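You operate a simulated robot arm through the tools that you are given. There is no shell and no other tool.

The job below is to be done with a simulated robot arm. You get a single attempt, and the scene is never put back.

Task
On the air header, put the sieve and duster on 2 bar and the filter and sheeter on 6 bar.
Fine: use cross valves 4 and 7; shut a section valve before you open a cross valve, so the two supplies never join; the other branches keep their pressure, and valves you don't need stay as they are.

It is judged by the outcome, as a careful person would: the job done as asked, and still so three seconds after it is handed in. It fails if anything else is knocked over, pushed out of place, dropped, spilled or broken.

Robot
A 6-joint arm with a two-finger gripper, fixed in place. Base frame: the origin is on the floor under the middle of its stand, x ahead of it, y to its left, z up. Readings come in cm, rad, newtons and seconds.
It reaches about 141.7 cm from its shoulder. Its first joint turns from -2.897 to 2.897 rad. Payload 3.43 kg.
The tool frame sits at the grasp point between the pads (the TCP): z along the fingers, y along the line on which they close. The tips reach 2 cm beyond it. The gripper opens to 19 cm; its body begins 24.8 cm behind the TCP.
Orientation is told as [roll, pitch, yaw] about the base's x, y, z axes, in that order, counted from this pose: with the fingers straight down and closing along the base's y, the tool's x points along the base's -x, its y along +y and its z along -z.

Tools
- The arm moves only by the tool arm_command. Its argument "moves" is a list of rows, each an object (a shift or turn left out is 0, a gripper value left out holds the last) with "dp": the shift along the base's x, y, z in cm, a list of three; "dr": the turn, a rotation vector about the base's x, y, z in rad, a list of three. In form: [{"dp": [tx, ty, tz], "dr": [wx, wy, wz]}, ...]. A call has 1 to 20 rows; each row shifts and turns the commanded pose from where the row before left it. "jaw" is the finger opening in cm, from 0 to 19, set as the call begins (left out, the last holds). A row lasts 0.2 s, in which the tool goes at most 5 cm and 0.15 rad; a call with a longer step from one row to the next is refused whole, and so is a gripper value outside its range. A pose out of reach is approached as far as the arm can. The call stops where the force on the tool passes 60 N (or 10 N more than at its start, if that is more) or the arm is blocked; 0.2 s more then pass. Each finger travels about 15.3 cm/s and halts on what it meets, pressing with about 39 N; the grip force reading is that of the motor and also rises with nothing between the fingers. The clock runs only during rows and for 0.2 s after the last one: add rows that do not move to give the fingers time. The reply holds the time, the measured pose of the TCP, the force on the tool along the base axes, the opening and the grip force, in the units named above and with some noise, with the torque about the TCP (base axes, N m) and any sound that the robot's microphone picked up.
- Cameras (640 x 400 px; columns grow to the right, rows downward): "scene" is fixed at [4.4, 50.43, 175.37]; the picture's right is [-0.73, -0.68, 0.00], its down [-0.18, 0.19, -0.96] and it looks along [0.66, -0.71, -0.27] (base axes); focal length 316 px, centre (320, 200). "wrist" rides on the gripper at [7, -0.8, -28.8] in the tool frame; the picture's right is [0.12, 0.99, 0.00], its down [-0.96, 0.12, -0.25] and it looks along [-0.25, 0.03, 0.97] (tool axes); focal length 261 px, centre (320, 200). There is no depth. A picture from a camera that has moved, and an enlarged one, comes with that camera's place and axes in the base frame and with its lens. The place of the scene camera against the robot may be out by one fixed shift of up to 1.8 cm in any direction.
- capture(camera): a new picture of that camera. No time passes.
- lift_body(by): moves the trunk up (or, below 0, down) by that many cm; the arm rides with it, the base frame stays. It gives what a move gives, with no picture.
- inspect(camera, box): a new picture of the part [left, top, right, bottom] of that camera's present view, enlarged. No time passes.
- close_job(): hands the job in; it is judged then, once.

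Places have to be worked out from the pictures, the camera data and where the tool is seen. Open the gripper and draw the arm clear of the work before you hand the job in, unless the task says otherwise.

The tools are called after "Emit:" as name(argument=value, ...) on one line, values as JSON. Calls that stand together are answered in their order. arm_command: Moves the arm, as the interface text tells. Its arguments: {"type":"object","properties":{"moves":{"type":"array","items":{"type":"object","properties":{"dp":{"type":"array","items":{"type":"number"}},"dr":{"type":"array","items":{"type":"number"}}}}},"jaw":{"type":"number"}},"required":["moves"]} The other tools are called the same way: lift_body (by) moves the trunk up or down; capture (camera) takes a picture; inspect (camera, box) takes an enlarged picture of a part of a camera's view; close_job () hands the job in.

At the start:

```text
time: 0.0
position: [54.59, -30.34, 154.53]
tcp_rot: [0.0, -0.001, 0.0]
force: [-1.1, -0.5, -0.1]
wrist_torque: [-0.02, 0.01, -0.02]
gripper_width: 18.99
grip_force: 0.0
trunk travel left (down, up): [-37.5, 6.5]
```

scene: 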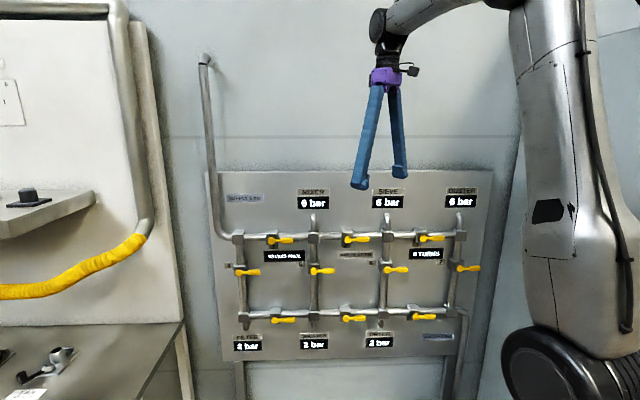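
wrist: 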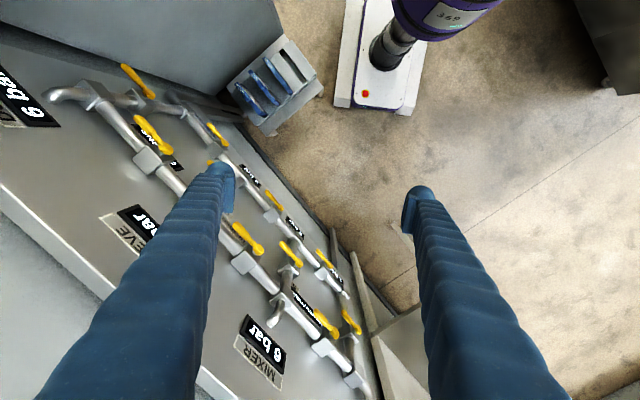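

I'll start by enlarging the panel in the scene camera to read the labels, valves, and handle positions.

Emit:
inspect(camera="scene", box=[200, 165, 350, 260])

Emit:
inspect(camera="scene", box=[350, 165, 500, 260])

Emit:
inspect(camera="scene", box=[200, 260, 350, 355])

Emit:
inspect(camera="scene", box=[350, 260, 500, 355])

```text
4.21 times, centred on (275, 212) of scene
camera zoom: at [4.4, 50.43, 175.37], right [-0.73, -0.68, 0.0], down [-0.18, 0.19, -0.96], along [0.66, -0.71, -0.27], focal length 1332 px, centre (510, 147)
```

zoom: 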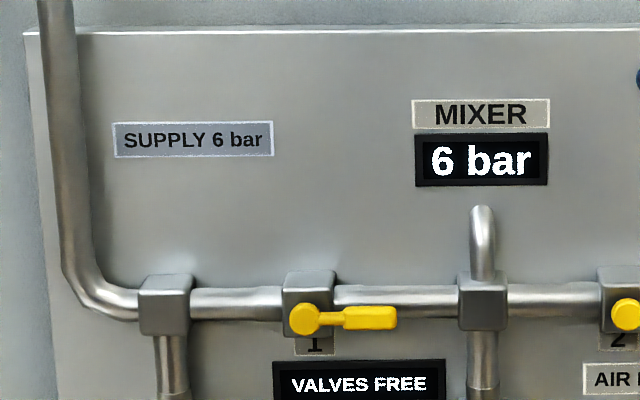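

```text
4.21 times, centred on (425, 212) of scene
camera zoom: at [4.4, 50.43, 175.37], right [-0.73, -0.68, 0.0], down [-0.18, 0.19, -0.96], along [0.66, -0.71, -0.27], focal length 1332 px, centre (-122, 147)
```

zoom: 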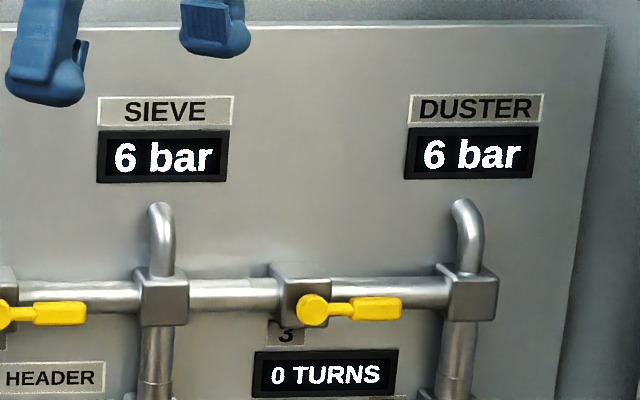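

```text
4.21 times, centred on (275, 308) of scene
camera zoom: at [4.4, 50.43, 175.37], right [-0.73, -0.68, 0.0], down [-0.18, 0.19, -0.96], along [0.66, -0.71, -0.27], focal length 1332 px, centre (510, -253)
```

zoom: 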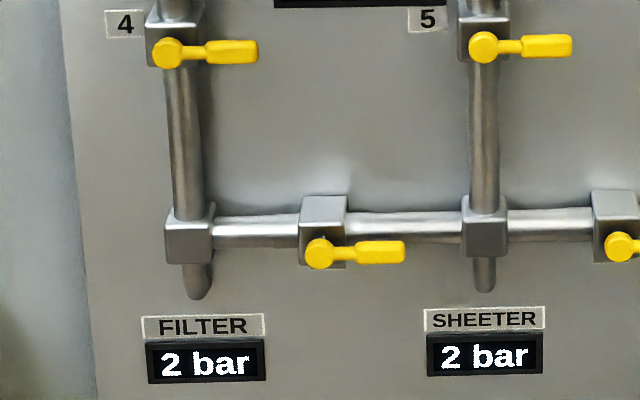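

```text
4.21 times, centred on (425, 308) of scene
camera zoom: at [4.4, 50.43, 175.37], right [-0.73, -0.68, 0.0], down [-0.18, 0.19, -0.96], along [0.66, -0.71, -0.27], focal length 1332 px, centre (-122, -253)
```

zoom: 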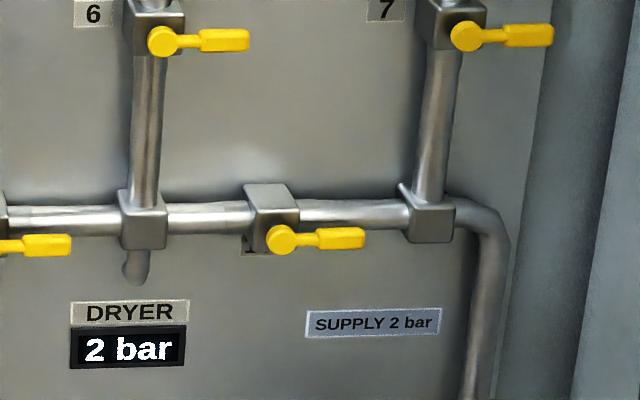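

The layout looks like this: 6 bar supply at the top left, valves 1, 2 and 3 along the top, cross valves 4 to 7, and valves 8, 9 and 10 along the bottom to the 2 bar supply at the bottom right. I'll enlarge the wrist view and the middle displays to confirm the numbering and to triangulate.

Emit:
inspect(camera="scene", box=[255, 225, 375, 285])

Emit:
inspect(camera="scene", box=[335, 290, 455, 350])

Emit:
inspect(camera="wrist", box=[30, 50, 220, 170])

Emit:
inspect(camera="wrist", box=[200, 150, 390, 270])

Emit:
inspect(camera="wrist", box=[200, 260, 390, 380])

```text
5.33 times, centred on (315, 255) of scene
camera zoom: at [4.4, 50.43, 175.37], right [-0.73, -0.68, 0.0], down [-0.18, 0.19, -0.96], along [0.66, -0.71, -0.27], focal length 1687 px, centre (347, -93)
```

zoom: 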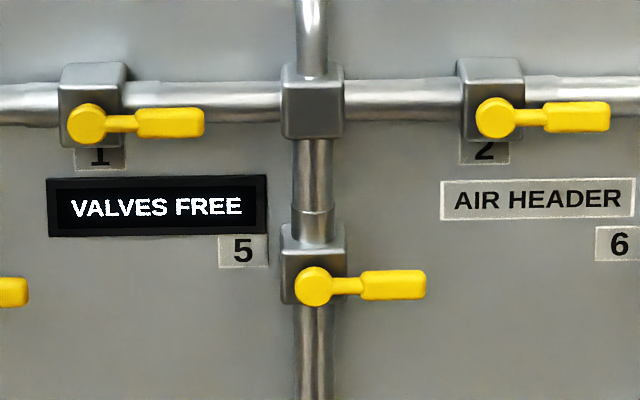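

```text
5.33 times, centred on (395, 320) of scene
camera zoom: at [4.4, 50.43, 175.37], right [-0.73, -0.68, 0.0], down [-0.18, 0.19, -0.96], along [0.66, -0.71, -0.27], focal length 1687 px, centre (-80, -440)
```

zoom: 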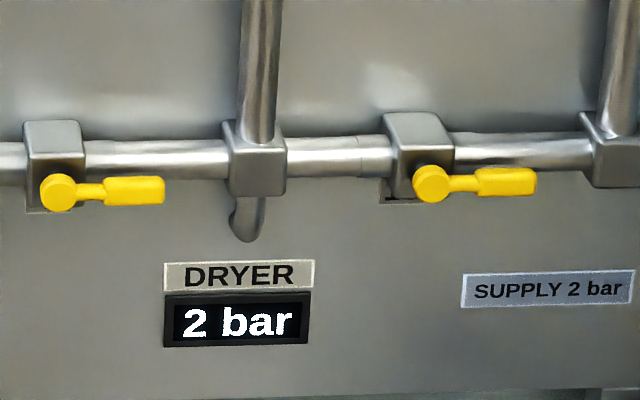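

```text
3.33 times, centred on (125, 110) of wrist
camera zoom: at [47.44, -31.18, 183.21], right [-0.12, 0.99, 0.0], down [0.96, 0.12, 0.25], along [0.25, 0.03, -0.97], focal length 869 px, centre (970, 500)
```

zoom: 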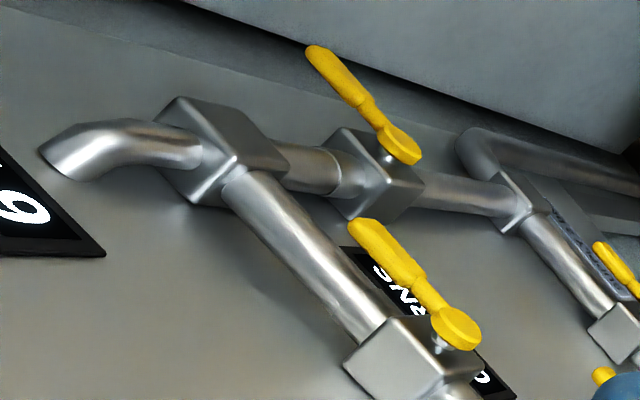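

```text
3.33 times, centred on (295, 210) of wrist
camera zoom: at [47.44, -31.18, 183.21], right [-0.12, 0.99, 0.0], down [0.96, 0.12, 0.25], along [0.25, 0.03, -0.97], focal length 869 px, centre (403, 167)
```

zoom: 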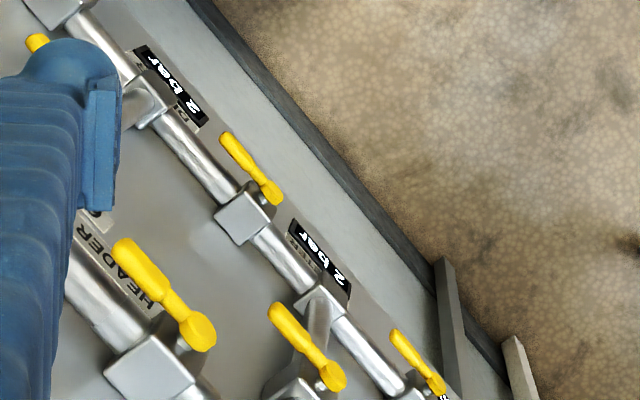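

```text
3.33 times, centred on (295, 320) of wrist
camera zoom: at [47.44, -31.18, 183.21], right [-0.12, 0.99, 0.0], down [0.96, 0.12, 0.25], along [0.25, 0.03, -0.97], focal length 869 px, centre (403, -200)
```

zoom: 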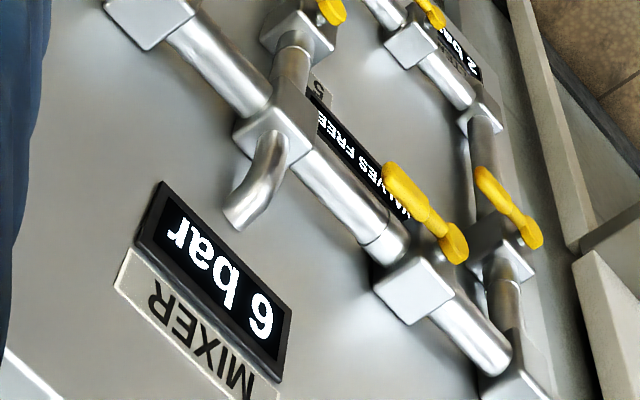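

The numbering matches the top and cross valves. The plan is to shut 2 (between mixer and sieve) and 9 (between sheeter and dryer), then open 4 and 7. By triangulation the hubs are at about V2 (75.8,-42.3,126.6), V9 (75.4,-42.2,91.3), V4 (106.7,-11.9,113) and V7 (43.2,-75.5,113). The panel faces roughly (-0.71,0.70,0). Next I'll look at the finger shape.

Emit:
inspect(camera="scene", box=[320, 0, 460, 200])

Emit:
inspect(camera="scene", box=[440, 0, 640, 400])

```text
2.00 times, centred on (390, 100) of scene
camera zoom: at [4.4, 50.43, 175.37], right [-0.73, -0.68, 0.0], down [-0.18, 0.19, -0.96], along [0.66, -0.71, -0.27], focal length 632 px, centre (180, 400)
```

zoom: 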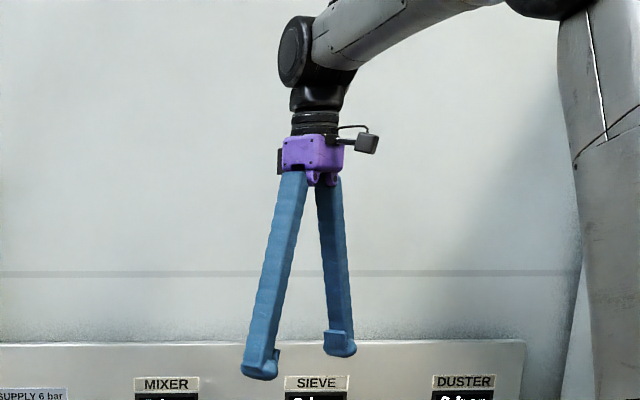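

```text
1.00 times, centred on (540, 200) of scene (not enlarged: the box is as wide or as high as the picture)
camera zoom: at [4.4, 50.43, 175.37], right [-0.73, -0.68, 0.0], down [-0.18, 0.19, -0.96], along [0.66, -0.71, -0.27], focal length 316 px, centre (100, 200)
```

zoom: 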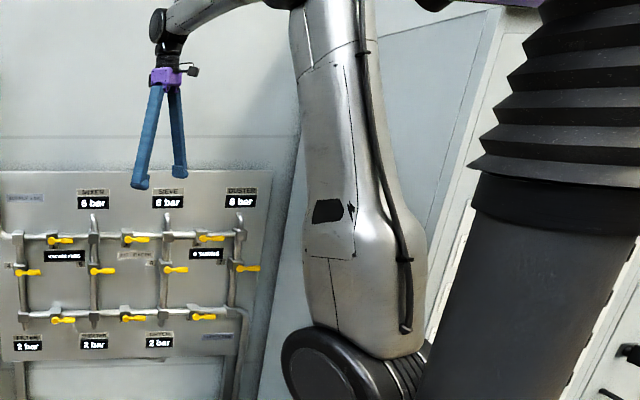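

The fingers are long and slender with small pads at the tips, and the wrist is about 44 cm behind the TCP. I'll narrow the jaw and swing the tool toward horizontal, facing the panel, while moving out in front of it and keeping more than 10 cm off the handles.

Emit:
arm_command(moves=[{"dp": [2.0, 0.7, -2.0], "dr": [-0.101, -0.101, 0]}, {"dp": [2.0, 0.7, -2.5], "dr": [-0.101, -0.101, 0]}, {"dp": [2.0, 0.7, -2.5], "dr": [-0.101, -0.101, 0]}, {"dp": [2.0, 0.7, -2.5], "dr": [-0.101, -0.101, 0]}, {"dp": [2.0, 0.7, -2.5], "dr": [-0.101, -0.101, 0]}, {"dp": [2.0, 0.7, -2.5], "dr": [-0.101, -0.101, 0]}], jaw=8)

```text
time: 1.6
position: [64.19, -25.52, 138.03]
tcp_rot: [-0.638, -0.507, 0.171]
force: [-0.4, -0.5, 0.6]
wrist_torque: [0.01, -0.06, 0.03]
gripper_width: 7.98
grip_force: 0.0
trunk travel left (down, up): [-37.5, 6.5]
stopped in row 6: the arm was blocked; the commanded pose is now the measured one
```

The move stopped at row 6 with the arm blocked and almost no force, so I need pictures to see why.

Emit:
capture(camera="scene")

Emit:
capture(camera="wrist")

```text
taken
```

scene: 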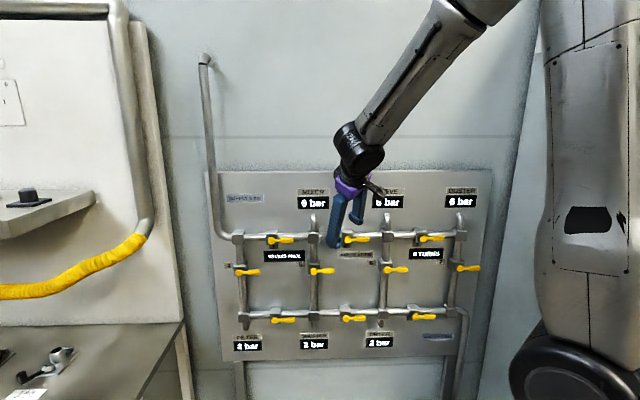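

```text
taken
camera wrist: at [44.0, -12.3, 155.2], right [0.05, 0.82, -0.58], down [0.73, 0.37, 0.58], along [0.69, -0.45, -0.58], focal length 261 px, centre (320, 200)
```

wrist: 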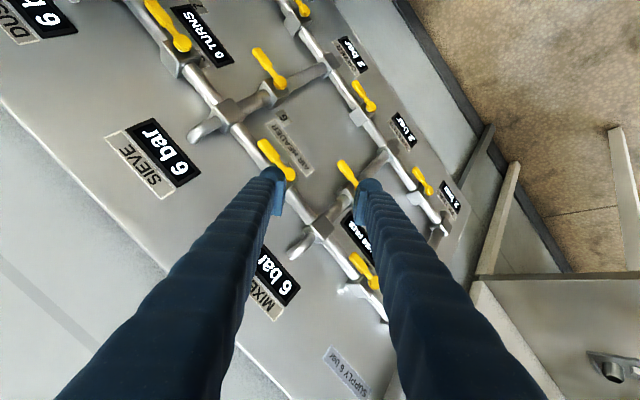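

Nothing is touching; the wrist camera shows the fingers well short of the valves. It may be a speed or joint limit, so I'll try a small slow continuation of the same turn.

Emit:
arm_command(moves=[{"dp": [0, 0, 0], "dr": [-0.04, -0.04, 0]}, {"dp": [0, 0, 0], "dr": [-0.04, -0.04, 0]}, {"dp": [0, 0, 0], "dr": [0, 0, 0]}])

```text
time: 2.4
position: [64.29, -25.52, 137.93]
tcp_rot: [-0.748, -0.569, 0.227]
force: [-0.6, 0.1, 0.0]
wrist_torque: [0.0, -0.03, 0.0]
gripper_width: 8.02
grip_force: 0.0
trunk travel left (down, up): [-37.5, 6.5]
```

That worked, so the stop was only the arm lagging at speed. I'll keep turning with slower rows toward horizontal, moving to about (77,-22.5,127) in front of the panel between valves 1 and 2.

Emit:
arm_command(moves=[{"dp": [1.0, 0.25, -0.9], "dr": [-0.0424, -0.0424, 0]}, {"dp": [1.0, 0.25, -0.9], "dr": [-0.0424, -0.0424, 0]}, {"dp": [1.0, 0.25, -0.9], "dr": [-0.0424, -0.0424, 0]}, {"dp": [1.0, 0.25, -0.9], "dr": [-0.0424, -0.0424, 0]}, {"dp": [1.0, 0.25, -0.9], "dr": [-0.0424, -0.0424, 0]}, {"dp": [1.0, 0.25, -0.9], "dr": [-0.0424, -0.0424, 0]}, {"dp": [1.0, 0.25, -0.9], "dr": [-0.0424, -0.0424, 0]}, {"dp": [1.0, 0.25, -0.9], "dr": [-0.0424, -0.0424, 0]}, {"dp": [1.0, 0.25, -0.9], "dr": [-0.0424, -0.0424, 0]}, {"dp": [1.0, 0.25, -0.9], "dr": [-0.0424, -0.0424, 0]}, {"dp": [1.0, 0.25, -0.9], "dr": [-0.0424, -0.0424, 0]}])

```text
time: 4.8
position: [75.5, -22.85, 127.88]
tcp_rot: [-1.563, -0.776, 0.752]
force: [-0.1, -0.2, -0.4]
wrist_torque: [-0.03, -0.03, -0.07]
gripper_width: 8.01
grip_force: 0.0
trunk travel left (down, up): [-37.5, 6.5]
```

The tool is now level and facing the panel, with the closing line tilted 45°. I'll roll about the pointing axis so the fingers close vertically, then look.

Emit:
arm_command(moves=[{"dr": [-0.053, 0.0567, 0.0035]}, {"dr": [-0.053, 0.0567, 0.0035]}, {"dr": [-0.053, 0.0567, 0.0035]}, {"dr": [-0.053, 0.0567, 0.0035]}, {"dr": [-0.053, 0.0567, 0.0035]}, {"dr": [-0.053, 0.0567, 0.0035]}, {"dr": [-0.053, 0.0567, 0.0035]}, {"dr": [-0.053, 0.0567, 0.0035]}, {"dr": [-0.053, 0.0567, 0.0035]}, {"dr": [-0.053, 0.0567, 0.0035]}])

Emit:
capture(camera="wrist")

Emit:
capture(camera="scene")

```text
time: 7.0
position: [75.34, -22.66, 128.01]
tcp_rot: [-1.548, 0.004, 0.783]
force: [-0.6, 0.2, 0.3]
wrist_torque: [0.02, 0.03, 0.04]
gripper_width: 8.0
grip_force: 0.1
trunk travel left (down, up): [-37.5, 6.5]
```

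```text
taken
camera wrist: at [50.06, -7.41, 129.5], right [-0.1, -0.07, -0.99], down [0.5, 0.86, -0.11], along [0.86, -0.51, -0.05], focal length 261 px, centre (320, 200)
```

wrist: 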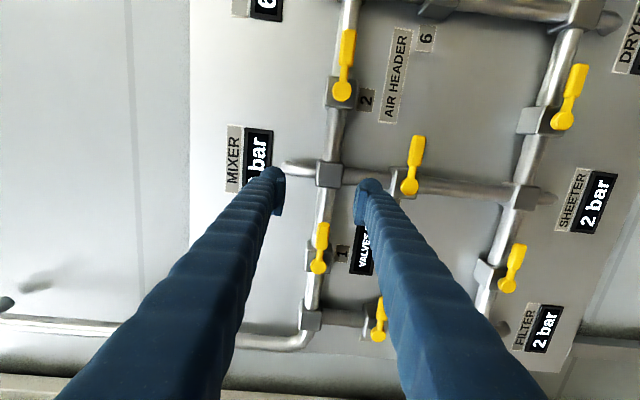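

```text
taken
```

scene: 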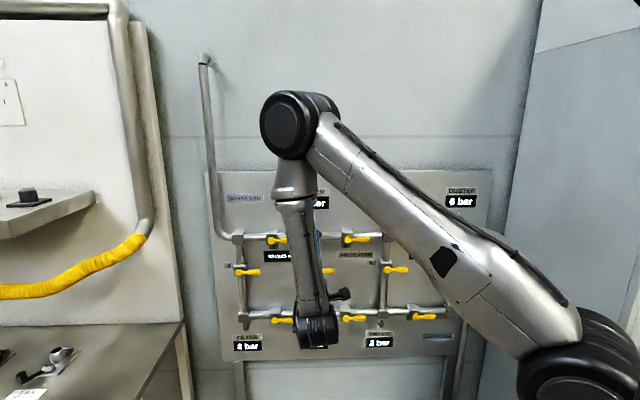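

Readings and rays agree: the V2 hub is at about (76.0,-42.4,126), with its handle pointing right along the panel (-0.70,-0.71,0) for about 8.5 cm. Two wrist views put V9's hub at about (75.6,-42.4,90). I'll slide to a hover 8 cm in front of V2's paddle and trim the small angle errors.

Emit:
arm_command(moves=[{"dp": [-0.94, -1.86, -0.19], "dr": [-0.0016, -0.0016, 0.0007]}, {"dp": [-0.94, -1.86, -0.19], "dr": [-0.0016, -0.0016, 0.0007]}, {"dp": [-0.94, -1.86, -0.19], "dr": [-0.0016, -0.0016, 0.0007]}, {"dp": [-0.94, -1.86, -0.19], "dr": [-0.0016, -0.0016, 0.0007]}, {"dp": [-0.94, -1.86, -0.19], "dr": [-0.0016, -0.0016, 0.0007]}, {"dp": [-0.94, -1.86, -0.19], "dr": [-0.0016, -0.0016, 0.0007]}, {"dp": [-0.94, -1.86, -0.19], "dr": [-0.0016, -0.0016, 0.0007]}, {"dp": [-0.94, -1.86, -0.19], "dr": [-0.0016, -0.0016, 0.0007]}, {"dp": [-0.94, -1.86, -0.19], "dr": [-0.0016, -0.0016, 0.0007]}, {"dp": [-0.94, -1.86, -0.19], "dr": [-0.0016, -0.0016, 0.0007]}])

Emit:
capture(camera="wrist")

Emit:
capture(camera="scene")

```text
time: 9.2
position: [67.44, -41.66, 125.53]
tcp_rot: [-1.572, 0.0, 0.791]
force: [-0.2, 0.2, 0.0]
wrist_torque: [0.01, 0.03, 0.08]
gripper_width: 8.0
grip_force: 0.0
out of reach, approached as far as the arm can: row 7, 8, 9
trunk travel left (down, up): [-37.5, 6.5]
```

```text
taken
camera wrist: at [41.95, -26.51, 126.34], right [-0.08, -0.09, -0.99], down [0.5, 0.86, -0.12], along [0.86, -0.51, -0.03], focal length 261 px, centre (320, 200)
```

wrist: 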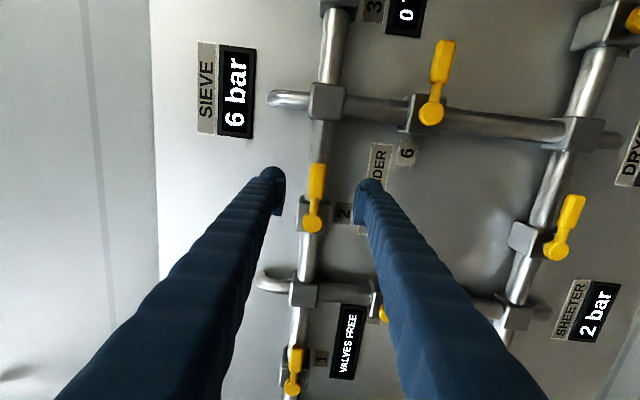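

```text
taken
```

scene: 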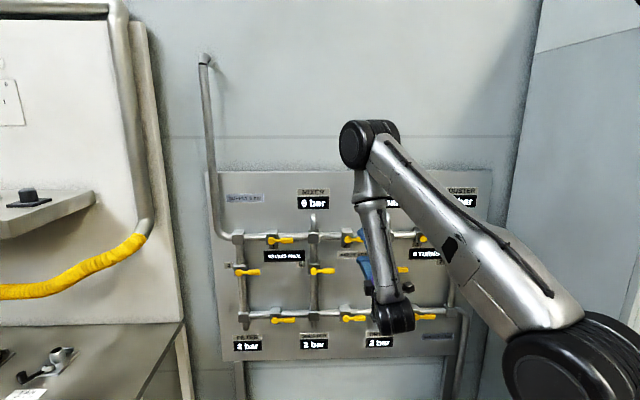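

I'm hovering about 4 cm (tip clearance) in front of V2's paddle, and the handle appears between the fingertips. The arm is close to its inner reach limit, but that eases as I move in. I'll enlarge the wrist view to judge how far the handle stands off the pipe.

Emit:
inspect(camera="wrist", box=[250, 130, 400, 250])

Emit:
inspect(camera="wrist", box=[500, 170, 640, 270])

Emit:
inspect(camera="wrist", box=[370, 20, 510, 140])

```text
3.33 times, centred on (325, 190) of wrist
camera zoom: at [41.95, -26.51, 126.34], right [-0.08, -0.09, -0.99], down [0.5, 0.86, -0.12], along [0.86, -0.51, -0.03], focal length 869 px, centre (303, 233)
```

zoom: 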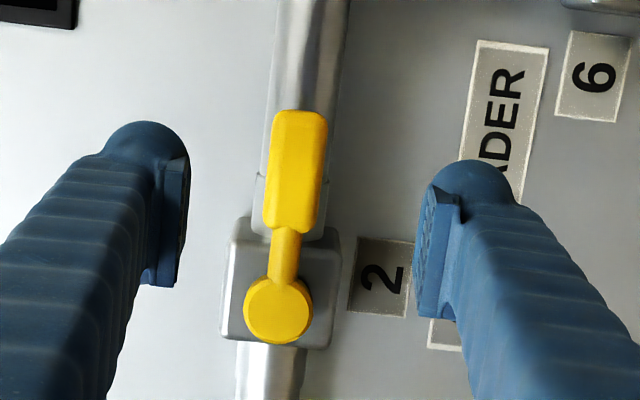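

```text
4.00 times, centred on (570, 220) of wrist
camera zoom: at [41.95, -26.51, 126.34], right [-0.08, -0.09, -0.99], down [0.5, 0.86, -0.12], along [0.86, -0.51, -0.03], focal length 1043 px, centre (-680, 120)
```

zoom: 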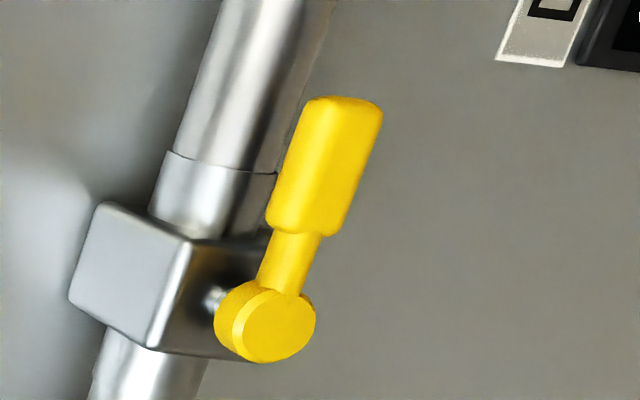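

```text
3.33 times, centred on (440, 80) of wrist
camera zoom: at [41.95, -26.51, 126.34], right [-0.08, -0.09, -0.99], down [0.5, 0.86, -0.12], along [0.86, -0.51, -0.03], focal length 869 px, centre (-80, 600)
```

zoom: 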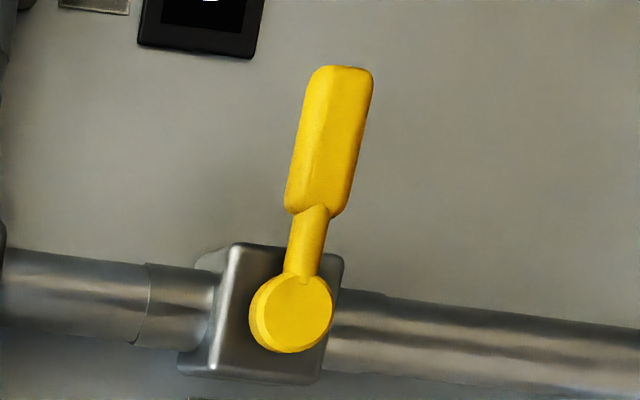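

The paddle is about 2.3 cm wide and 5 cm long, roughly 2 cm proud of the pipe, and lined up between the fingertips. I'll close the jaw to 5 cm and advance partway to check that the commanded and measured poses agree.

Emit:
arm_command(moves=[{"dp": [0.5, -0.6, 0.2]}, {"dp": [0.5, -0.6, 0.2]}, {"dp": [0.5, -0.6, 0.1]}, {"dp": [0, 0, 0]}], jaw=5)

Emit:
inspect(camera="wrist", box=[250, 130, 400, 250])

```text
time: 10.2
position: [68.73, -43.54, 126.09]
tcp_rot: [-1.571, 0.003, 0.791]
force: [0.1, -0.7, 0.0]
wrist_torque: [-0.01, 0.0, -0.02]
gripper_width: 5.0
grip_force: 0.0
trunk travel left (down, up): [-37.5, 6.5]
```

```text
3.33 times, centred on (325, 190) of wrist
camera zoom: at [43.27, -28.31, 126.97], right [-0.08, -0.09, -0.99], down [0.5, 0.86, -0.12], along [0.86, -0.51, -0.03], focal length 869 px, centre (303, 233)
```

zoom: 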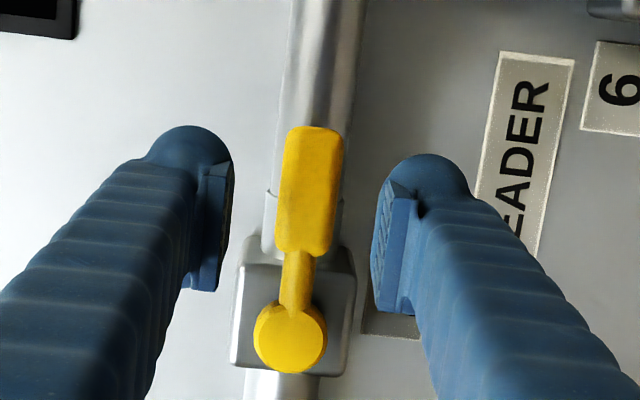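

The fingers straddle the paddle, which sits about 0.3 cm low of centre. I'll advance 3.6 cm with a small drop so the pads sit either side of it.

Emit:
arm_command(moves=[{"dp": [0.51, -0.506, -0.06]}, {"dp": [0.51, -0.506, -0.06]}, {"dp": [0.51, -0.506, -0.06]}, {"dp": [0.51, -0.506, -0.07]}, {"dp": [0.51, -0.506, 0]}, {"dp": [0, 0, 0]}])

Emit:
inspect(camera="wrist", box=[250, 130, 400, 250])

```text
time: 11.6
position: [71.36, -46.06, 125.87]
tcp_rot: [-1.57, 0.001, 0.789]
force: [0.3, -0.9, 0.5]
wrist_torque: [0.01, 0.0, 0.01]
gripper_width: 5.0
grip_force: 0.0
trunk travel left (down, up): [-37.5, 6.5]
```

```text
3.33 times, centred on (325, 190) of wrist
camera zoom: at [45.81, -30.83, 126.73], right [-0.08, -0.09, -0.99], down [0.5, 0.86, -0.12], along [0.86, -0.51, -0.03], focal length 869 px, centre (303, 233)
```

zoom: 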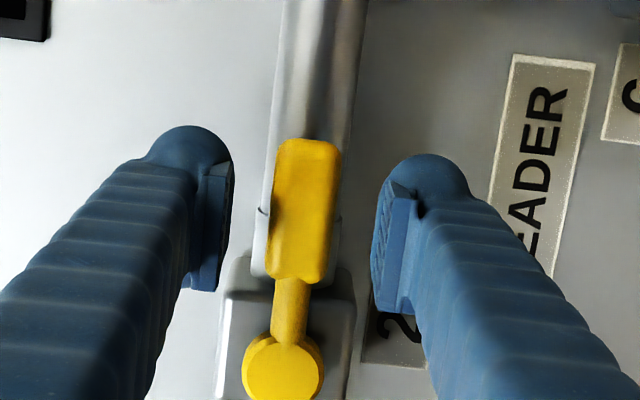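

The paddle is centred between the pads with its face near the TCP plane, and the hub is about 5.8 cm from the grip point. I'll close to a loose cage of 3 cm and test a small clockwise (downward) turn of about 14°, watching the force.

Emit:
arm_command(moves=[{"dp": [0, 0, 0]}, {"dp": [0.0073, 0.0074, -0.3478], "dr": [0.0425, -0.0423, 0]}, {"dp": [0.0221, 0.0222, -0.3465], "dr": [0.0425, -0.0423, 0]}, {"dp": [0.0367, 0.0369, -0.3441], "dr": [0.0425, -0.0423, 0]}, {"dp": [0.0511, 0.0514, -0.3403], "dr": [0.0425, -0.0423, 0]}, {"dp": [0, 0, 0]}], jaw=3)

Emit:
inspect(camera="wrist", box=[250, 130, 400, 250])

Emit:
capture(camera="scene")

```text
time: 13.0
position: [71.42, -45.77, 125.03]
tcp_rot: [-1.58, -0.24, 0.795]
force: [13.0, 2.9, 38.3]
wrist_torque: [-0.79, 0.81, 0.26]
gripper_width: 4.96
grip_force: 17.2
trunk travel left (down, up): [-37.5, 6.5]
```

```text
3.33 times, centred on (325, 190) of wrist
camera zoom: at [45.93, -30.56, 123.87], right [0.09, 0.08, -0.99], down [0.5, 0.86, 0.11], along [0.86, -0.51, 0.04], focal length 869 px, centre (303, 233)
```

zoom: 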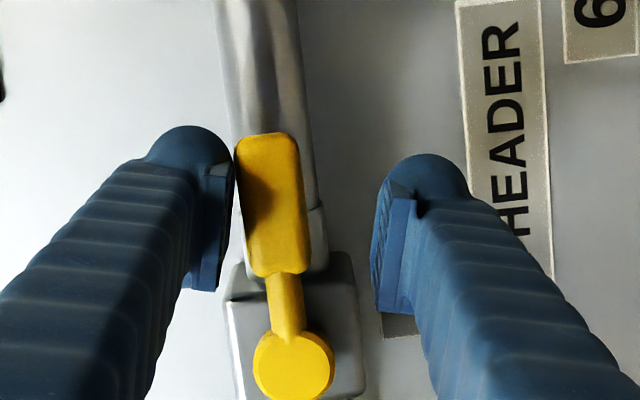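

```text
taken
```

scene: 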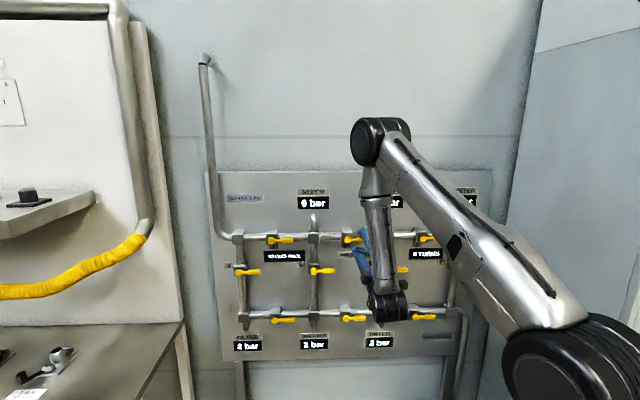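

The jaw was pushed back to about 5 cm and the force rose to about 38 N upward, while the handle stayed parallel to its pipe. So it doesn't turn downward; that side is probably its stop. I'll return to neutral and then test the upward direction.

Emit:
arm_command(moves=[{"dp": [-0.0511, -0.0514, 0.3403], "dr": [-0.0425, 0.0423, 0]}, {"dp": [-0.0367, -0.0369, 0.3441], "dr": [-0.0425, 0.0423, 0]}, {"dp": [-0.0221, -0.0222, 0.3465], "dr": [-0.0425, 0.0423, 0]}, {"dp": [-0.0073, -0.0074, 0.3478], "dr": [-0.0425, 0.0423, 0]}, {"dp": [0, 0, 0]}], jaw=3)

Emit:
inspect(camera="wrist", box=[250, 130, 400, 250])

```text
time: 14.2
position: [71.15, -45.99, 125.97]
tcp_rot: [-1.57, 0.003, 0.79]
force: [0.1, -0.4, -0.4]
wrist_torque: [0.04, 0.02, 0.0]
gripper_width: 3.0
grip_force: 0.1
trunk travel left (down, up): [-37.5, 6.5]
```

```text
3.33 times, centred on (325, 190) of wrist
camera zoom: at [45.78, -30.79, 126.66], right [-0.09, -0.08, -0.99], down [0.5, 0.86, -0.12], along [0.86, -0.51, -0.03], focal length 869 px, centre (303, 233)
```

zoom: 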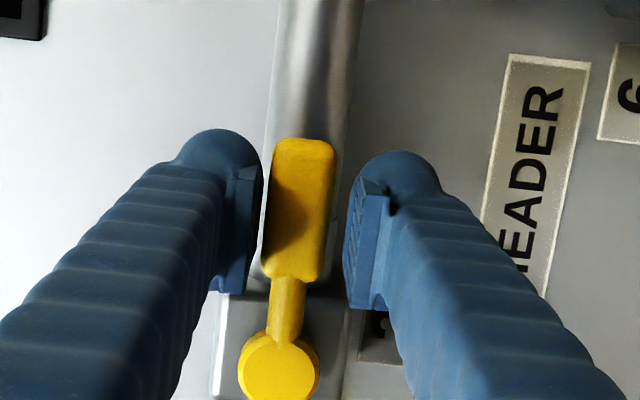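

Back at neutral with the jaw at 3 cm and no force. Now I'll test the upward (counter-clockwise) direction with the same small arc.

Emit:
arm_command(moves=[{"dp": [0.0073, 0.0074, 0.3478], "dr": [-0.0425, 0.0423, 0]}, {"dp": [0.0221, 0.0222, 0.3465], "dr": [-0.0425, 0.0423, 0]}, {"dp": [0.0367, 0.0369, 0.3441], "dr": [-0.0425, 0.0423, 0]}, {"dp": [0.0511, 0.0514, 0.3403], "dr": [-0.0425, 0.0423, 0]}, {"dp": [0, 0, 0]}])

Emit:
inspect(camera="wrist", box=[250, 130, 400, 250])

```text
time: 15.4
position: [71.53, -45.75, 127.29]
tcp_rot: [-1.572, 0.241, 0.79]
force: [0.0, -0.6, -0.2]
wrist_torque: [0.02, 0.02, -0.03]
gripper_width: 3.05
grip_force: 0.3
trunk travel left (down, up): [-37.5, 6.5]
```

```text
3.33 times, centred on (325, 190) of wrist
camera zoom: at [46.22, -30.43, 129.8], right [-0.25, -0.25, -0.94], down [0.46, 0.82, -0.34], along [0.85, -0.52, -0.09], focal length 869 px, centre (303, 233)
```

zoom: 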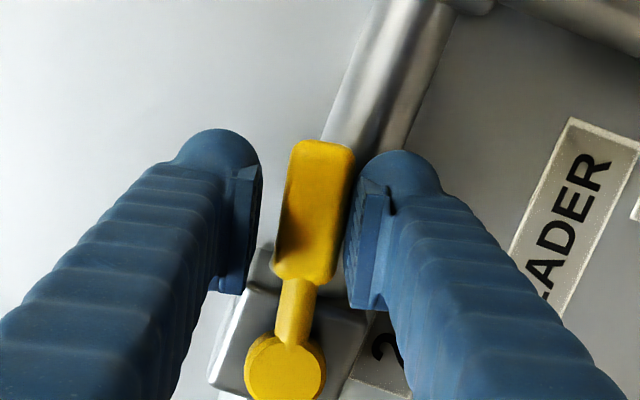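

The handle followed upward with almost no force, so CCW (up) is the free direction. I'll continue the arc to about 54° and check.

Emit:
arm_command(moves=[{"dp": [0.0777, 0.0781, 0.3907], "dr": [-0.0496, 0.0494, 0]}, {"dp": [0.0969, 0.0974, 0.3819], "dr": [-0.0496, 0.0494, 0]}, {"dp": [0.1153, 0.116, 0.3715], "dr": [-0.0496, 0.0494, 0]}, {"dp": [0.1335, 0.1342, 0.3591], "dr": [-0.0496, 0.0494, 0]}, {"dp": [0.1508, 0.1517, 0.345], "dr": [-0.0496, 0.0494, 0]}, {"dp": [0.1674, 0.1684, 0.3292], "dr": [-0.0496, 0.0494, 0]}, {"dp": [0.1833, 0.1843, 0.3118], "dr": [-0.0496, 0.0494, 0]}, {"dp": [0.1981, 0.1992, 0.2928], "dr": [-0.0496, 0.0494, 0]}, {"dp": [0.2121, 0.2133, 0.2724], "dr": [-0.0496, 0.0494, 0]}, {"dp": [0.2251, 0.2264, 0.2508], "dr": [-0.0496, 0.0494, 0]}])

Emit:
capture(camera="wrist")

Emit:
capture(camera="scene")

```text
time: 17.6
position: [73.03, -44.51, 130.65]
tcp_rot: [-1.565, 0.94, 0.794]
force: [-1.6, 1.1, -0.7]
wrist_torque: [0.03, 0.03, 0.01]
gripper_width: 3.06
grip_force: 0.2
trunk travel left (down, up): [-37.5, 6.5]
```

```text
taken
camera wrist: at [50.05, -26.58, 136.83], right [-0.61, -0.62, -0.49], down [0.16, 0.51, -0.84], along [0.77, -0.6, -0.22], focal length 261 px, centre (320, 200)
```

wrist: 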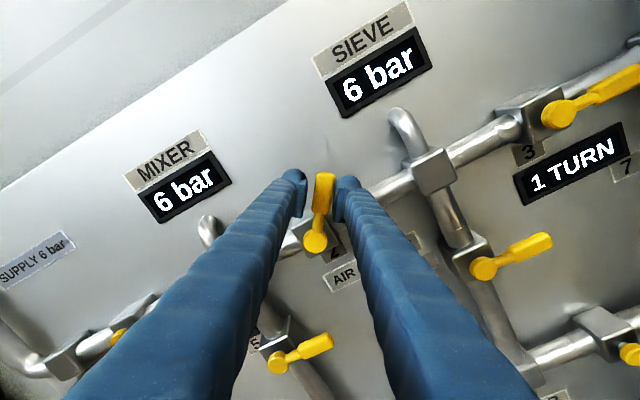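

```text
taken
```

scene: 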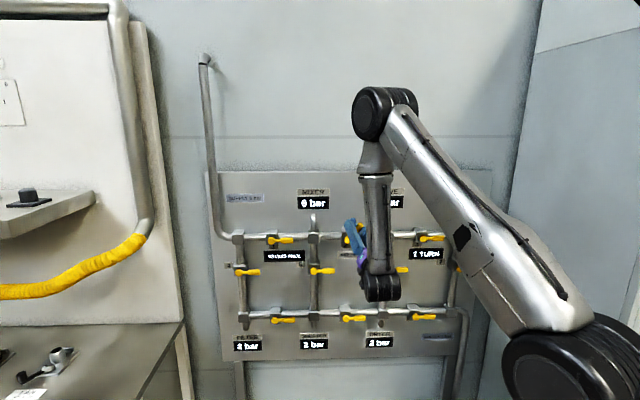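

The handle is at about 50° and following freely; the counter now reads "1 TURN". I'll finish the arc with a slight overshoot to take up the finger slack.

Emit:
arm_command(moves=[{"dp": [0.2369, 0.2382, 0.2278], "dr": [-0.0496, 0.0494, 0]}, {"dp": [0.2475, 0.2489, 0.2037], "dr": [-0.0496, 0.0494, 0]}, {"dp": [0.257, 0.2584, 0.1786], "dr": [-0.0496, 0.0494, 0]}, {"dp": [0.2652, 0.2667, 0.1529], "dr": [-0.0496, 0.0494, 0]}, {"dp": [0.2721, 0.2736, 0.126], "dr": [-0.0496, 0.0494, 0]}, {"dp": [0.2776, 0.2791, 0.0987], "dr": [-0.0496, 0.0494, 0]}, {"dp": [0.2817, 0.2833, 0.071], "dr": [-0.0496, 0.0494, 0]}, {"dp": [0.2845, 0.2862, 0.0429], "dr": [-0.0496, 0.0494, 0]}, {"dp": [0.286, 0.2876, 0.0145], "dr": [-0.0496, 0.0494, 0]}, {"dp": [0.2859, 0.2876, -0.0139], "dr": [-0.0496, 0.0494, 0]}, {"dp": [0, 0, 0]}])

Emit:
capture(camera="wrist")

Emit:
inspect(camera="wrist", box=[250, 130, 400, 250])

Emit:
capture(camera="scene")

```text
time: 20.0
position: [75.58, -41.68, 131.65]
tcp_rot: [1.497, 1.501, -2.428]
force: [-5.1, -5.2, -2.8]
wrist_torque: [0.09, -0.06, -0.05]
gripper_width: 3.4
grip_force: 4.1
trunk travel left (down, up): [-37.5, 6.5]
```

```text
taken
camera wrist: at [56.14, -20.48, 138.72], right [-0.69, -0.7, 0.19], down [-0.31, 0.05, -0.95], along [0.65, -0.72, -0.25], focal length 261 px, centre (320, 200)
```

wrist: 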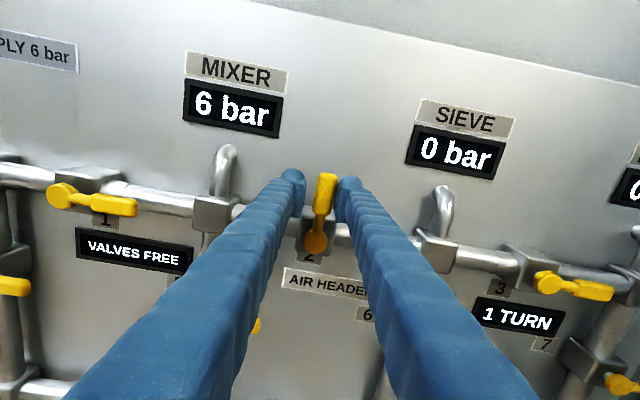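

```text
3.33 times, centred on (325, 190) of wrist
camera zoom: at [56.14, -20.48, 138.72], right [-0.69, -0.7, 0.19], down [-0.31, 0.05, -0.95], along [0.65, -0.72, -0.25], focal length 869 px, centre (303, 233)
```

zoom: 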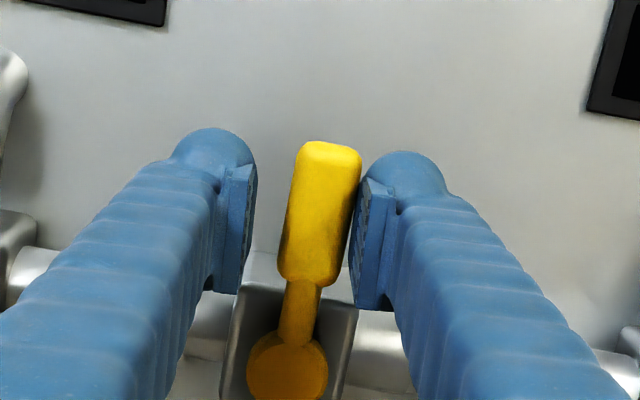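

```text
taken
```

scene: 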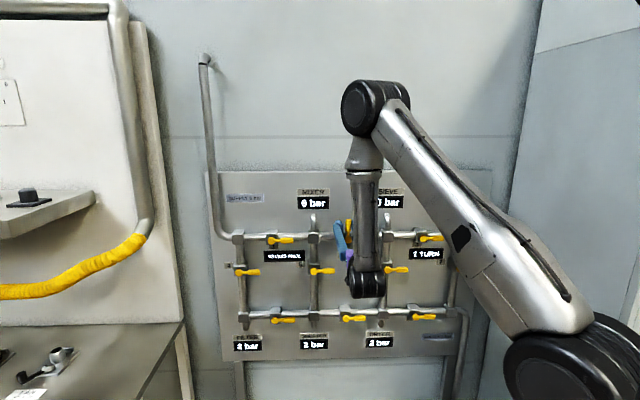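

The handle is upright against its stop and SIEVE reads 0 bar, so valve 2 is shut. I'll open the jaw to 5 cm and back straight out about 6 cm.

Emit:
arm_command(moves=[{"dp": [0, 0, 0]}, {"dp": [-0.85, 0.846, 0]}, {"dp": [-0.85, 0.846, 0]}, {"dp": [-0.85, 0.846, 0]}, {"dp": [-0.85, 0.846, 0]}, {"dp": [-0.85, 0.846, 0]}], jaw=5)

Emit:
capture(camera="wrist")

```text
time: 21.4
position: [71.29, -37.26, 131.73]
tcp_rot: [1.504, 1.501, -2.418]
force: [0.0, -0.1, -0.8]
wrist_torque: [0.02, 0.0, 0.04]
gripper_width: 5.01
grip_force: 0.0
trunk travel left (down, up): [-37.5, 6.5]
```

```text
taken
camera wrist: at [51.9, -16.11, 138.73], right [-0.69, -0.7, 0.19], down [-0.31, 0.05, -0.95], along [0.65, -0.72, -0.25], focal length 261 px, centre (320, 200)
```

wrist: 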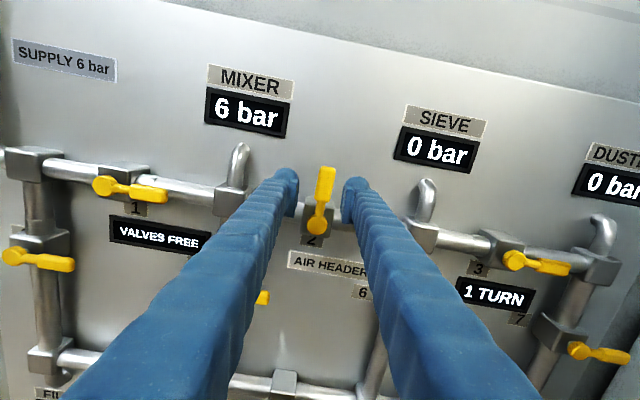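

Valve 2 is upright, sieve and duster read 0 bar, and the mixer still has 6 bar. I'll roll the tool back 94° so the fingers close vertically again and descend toward a hover in front of V9's paddle at z of about 90.

Emit:
arm_command(moves=[{"dp": [-0.2, -0.2, -1.8], "dr": [0.0581, -0.0578, 0]}, {"dp": [-0.2, -0.2, -2.0], "dr": [0.0581, -0.0578, 0]}, {"dp": [-0.2, -0.22, -2.0], "dr": [0.0581, -0.0578, 0]}, {"dp": [-0.2, -0.22, -2.0], "dr": [0.0581, -0.0578, 0]}, {"dp": [-0.2, -0.22, -2.0], "dr": [0.0581, -0.0578, 0]}, {"dp": [-0.2, -0.22, -2.0], "dr": [0.0581, -0.0578, 0]}, {"dp": [-0.2, -0.22, -2.0], "dr": [0.0581, -0.0578, 0]}, {"dp": [-0.2, -0.22, -2.0], "dr": [0.0581, -0.0578, 0]}, {"dp": [-0.2, -0.22, -2.0], "dr": [0.0581, -0.0578, 0]}, {"dp": [-0.2, -0.22, -2.0], "dr": [0.0581, -0.0578, 0]}])

```text
time: 23.6
position: [69.55, -39.51, 111.89]
tcp_rot: [-1.557, 0.821, 0.796]
force: [0.1, -0.5, 0.2]
wrist_torque: [0.03, 0.0, -0.03]
gripper_width: 4.97
grip_force: 0.1
trunk travel left (down, up): [-37.5, 6.5]
```

The move tracked well: roll is half undone and z is 112. I'll continue the second half down to V9's height.

Emit:
arm_command(moves=[{"dp": [-0.24, -0.24, -2.1], "dr": [0.0581, -0.0578, 0]}, {"dp": [-0.24, -0.24, -2.1], "dr": [0.0581, -0.0578, 0]}, {"dp": [-0.24, -0.24, -2.1], "dr": [0.0581, -0.0578, 0]}, {"dp": [-0.24, -0.24, -2.1], "dr": [0.0581, -0.0578, 0]}, {"dp": [-0.24, -0.24, -2.1], "dr": [0.0581, -0.0578, 0]}, {"dp": [-0.24, -0.24, -2.1], "dr": [0.0581, -0.0578, 0]}, {"dp": [-0.24, -0.24, -2.1], "dr": [0.0581, -0.0578, 0]}, {"dp": [-0.24, -0.24, -2.2], "dr": [0.0581, -0.0578, 0]}, {"dp": [-0.24, -0.24, -2.2], "dr": [0.0581, -0.0578, 0]}, {"dp": [-0.24, -0.24, -2.2], "dr": [0.0581, -0.0578, 0]}])

Emit:
capture(camera="wrist")

Emit:
capture(camera="scene")

```text
time: 25.8
position: [70.34, -41.9, 90.85]
tcp_rot: [-1.567, 0.001, 0.787]
force: [-0.1, -0.6, -0.2]
wrist_torque: [0.02, 0.02, -0.01]
gripper_width: 4.99
grip_force: 0.0
out of reach, approached as far as the arm can: row 1, 2, 3, 4, 6, 8
trunk travel left (down, up): [-37.5, 6.5]
```

```text
taken
camera wrist: at [44.92, -26.63, 91.76], right [-0.09, -0.08, -0.99], down [0.5, 0.86, -0.11], along [0.86, -0.51, -0.03], focal length 261 px, centre (320, 200)
```

wrist: 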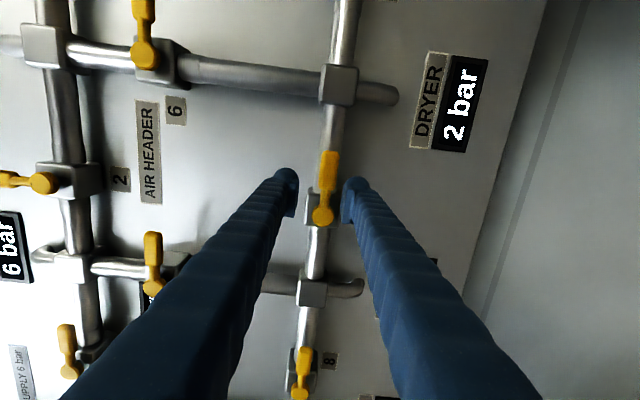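

```text
taken
```

scene: 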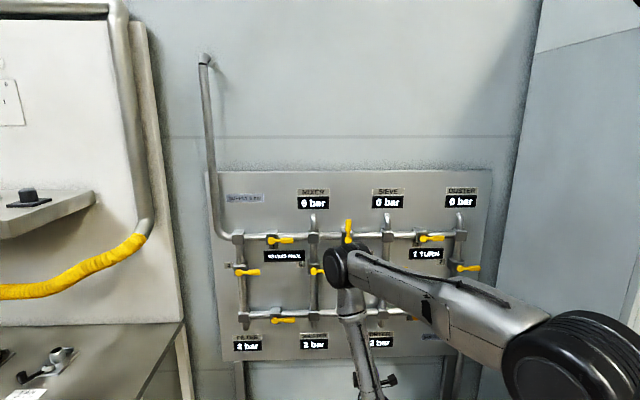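

V9's handle is between the fingers, but the solver reports the arm at its reach limit at this height. Lowering the trunk would reproduce the V2 geometry, so I'll raise the TCP 30 cm first while backing off the panel.

Emit:
arm_command(moves=[{"dp": [-0.2, 0.2, 1.0]}, {"dp": [-0.2, 0.1, 2.0]}, {"dp": [-0.2, 0.1, 2.0]}, {"dp": [-0.2, 0.1, 2.0]}, {"dp": [-0.2, 0.1, 2.0]}, {"dp": [-0.2, 0.1, 2.0]}, {"dp": [-0.2, 0.1, 2.0]}, {"dp": [-0.2, 0.1, 2.0]}, {"dp": [-0.2, 0.1, 2.0]}, {"dp": [-0.2, 0.1, 2.0]}, {"dp": [-0.2, 0.1, 2.0]}, {"dp": [-0.2, 0.1, 2.0]}, {"dp": [-0.2, 0.1, 2.0]}, {"dp": [-0.2, 0.1, 2.0]}, {"dp": [-0.2, 0.1, 2.0]}, {"dp": [-0.2, 0.1, 2.0]}])

```text
time: 29.2
position: [68.78, -40.24, 121.92]
tcp_rot: [-1.57, 0.003, 0.794]
force: [-0.3, 0.5, 0.3]
wrist_torque: [0.01, 0.01, 0.03]
gripper_width: 5.0
grip_force: 0.1
out of reach, approached as far as the arm can: row 2, 3, 4, 6
trunk travel left (down, up): [-37.5, 6.5]
```

I'm at z 122 with about 4 cm clearance off the handles. I'll lower the trunk 31.5 cm, which brings the fingers down to V9's height with the arm in a comfortable shape.

Emit:
lift_body(by=-31.5)

Emit:
capture(camera="wrist")

Emit:
inspect(camera="wrist", box=[250, 130, 400, 250])

Emit:
capture(camera="scene")

```text
time: 32.3
position: [68.84, -40.21, 90.36]
tcp_rot: [-1.571, 0.001, 0.793]
force: [0.0, -0.9, 0.0]
wrist_torque: [0.02, 0.02, 0.01]
gripper_width: 5.01
grip_force: 0.1
trunk travel left (down, up): [-6.0, 38.0]
```

```text
taken
camera wrist: at [43.33, -25.03, 91.13], right [-0.08, -0.09, -0.99], down [0.5, 0.86, -0.12], along [0.86, -0.51, -0.03], focal length 261 px, centre (320, 200)
```

wrist: 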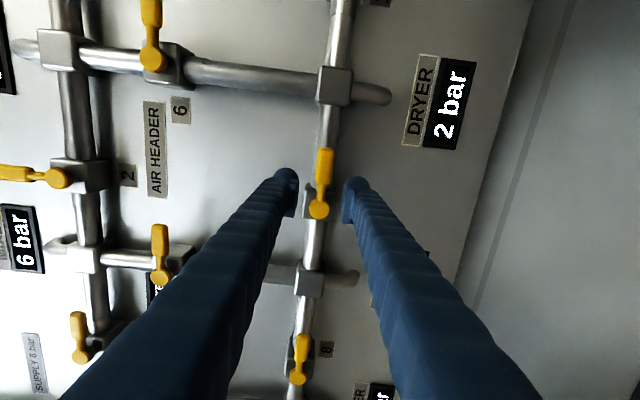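

```text
3.33 times, centred on (325, 190) of wrist
camera zoom: at [43.33, -25.03, 91.13], right [-0.08, -0.09, -0.99], down [0.5, 0.86, -0.12], along [0.86, -0.51, -0.03], focal length 869 px, centre (303, 233)
```

zoom: 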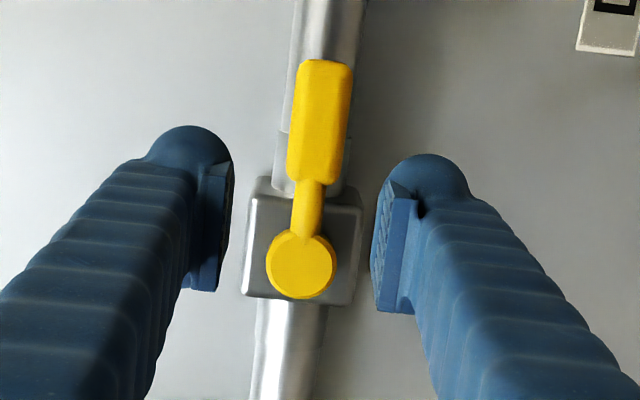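

```text
taken
```

scene: 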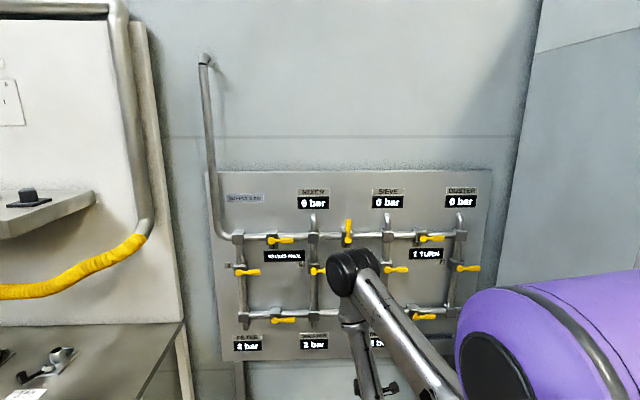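

V9's hub is at about (75.9,-42.45,89.9) and its paddle is between the fingertips. I'll advance to the grip point near (71.25,-46.1,89.95), correcting height first.

Emit:
arm_command(moves=[{"dp": [0.1, -0.55, -0.2]}, {"dp": [0.1, -0.55, -0.2]}, {"dp": [0.2, -0.6, 0]}, {"dp": [0.4, -0.84, 0]}, {"dp": [0.4, -0.84, 0]}, {"dp": [0.4, -0.84, 0]}, {"dp": [0.4, -0.84, 0]}, {"dp": [0.41, -0.83, 0]}, {"dp": [0, 0, 0]}])

Emit:
inspect(camera="wrist", box=[250, 130, 400, 250])

```text
time: 34.3
position: [71.19, -46.1, 89.9]
tcp_rot: [-1.571, 0.0, 0.792]
force: [-0.6, -0.9, 0.7]
wrist_torque: [0.0, -0.04, -0.02]
gripper_width: 5.02
grip_force: 0.1
trunk travel left (down, up): [-6.0, 38.0]
```

```text
3.33 times, centred on (325, 190) of wrist
camera zoom: at [45.75, -30.91, 90.75], right [-0.09, -0.09, -0.99], down [0.5, 0.86, -0.12], along [0.86, -0.51, -0.03], focal length 869 px, centre (303, 233)
```

zoom: 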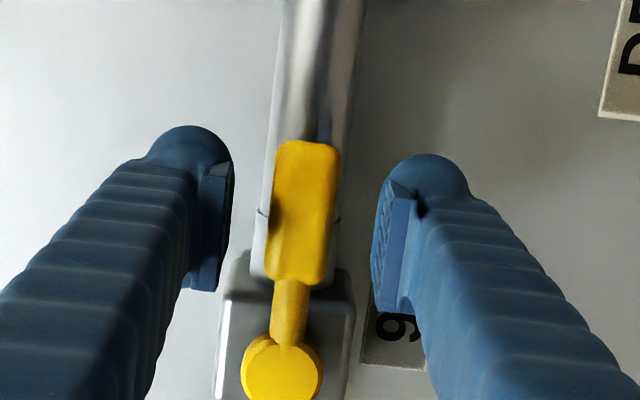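

It sits exactly as V2 did, with label 9 visible beside it. I'll cage to 3 cm and test a small upward turn.

Emit:
arm_command(moves=[{"dp": [0, 0, 0]}, {"dp": [0.0073, 0.0074, 0.3478], "dr": [-0.0425, 0.0423, 0]}, {"dp": [0.0221, 0.0222, 0.3465], "dr": [-0.0425, 0.0423, 0]}, {"dp": [0.0367, 0.0369, 0.3441], "dr": [-0.0425, 0.0423, 0]}, {"dp": [0.0511, 0.0514, 0.3403], "dr": [-0.0425, 0.0423, 0]}, {"dp": [0, 0, 0]}], jaw=3)

Emit:
inspect(camera="wrist", box=[250, 130, 400, 250])

```text
time: 35.7
position: [71.42, -46.04, 91.45]
tcp_rot: [-1.571, 0.242, 0.792]
force: [0.2, -1.2, -0.5]
wrist_torque: [-0.01, -0.04, 0.0]
gripper_width: 3.06
grip_force: 0.1
trunk travel left (down, up): [-6.0, 38.0]
```

```text
3.33 times, centred on (325, 190) of wrist
camera zoom: at [46.19, -30.52, 93.79], right [-0.25, -0.25, -0.94], down [0.46, 0.82, -0.34], along [0.85, -0.52, -0.09], focal length 869 px, centre (303, 233)
```

zoom: 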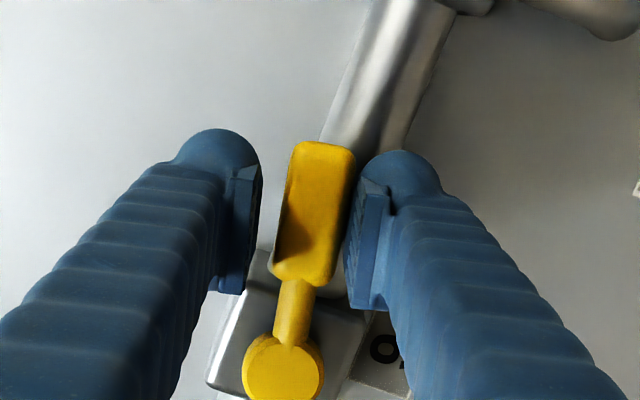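

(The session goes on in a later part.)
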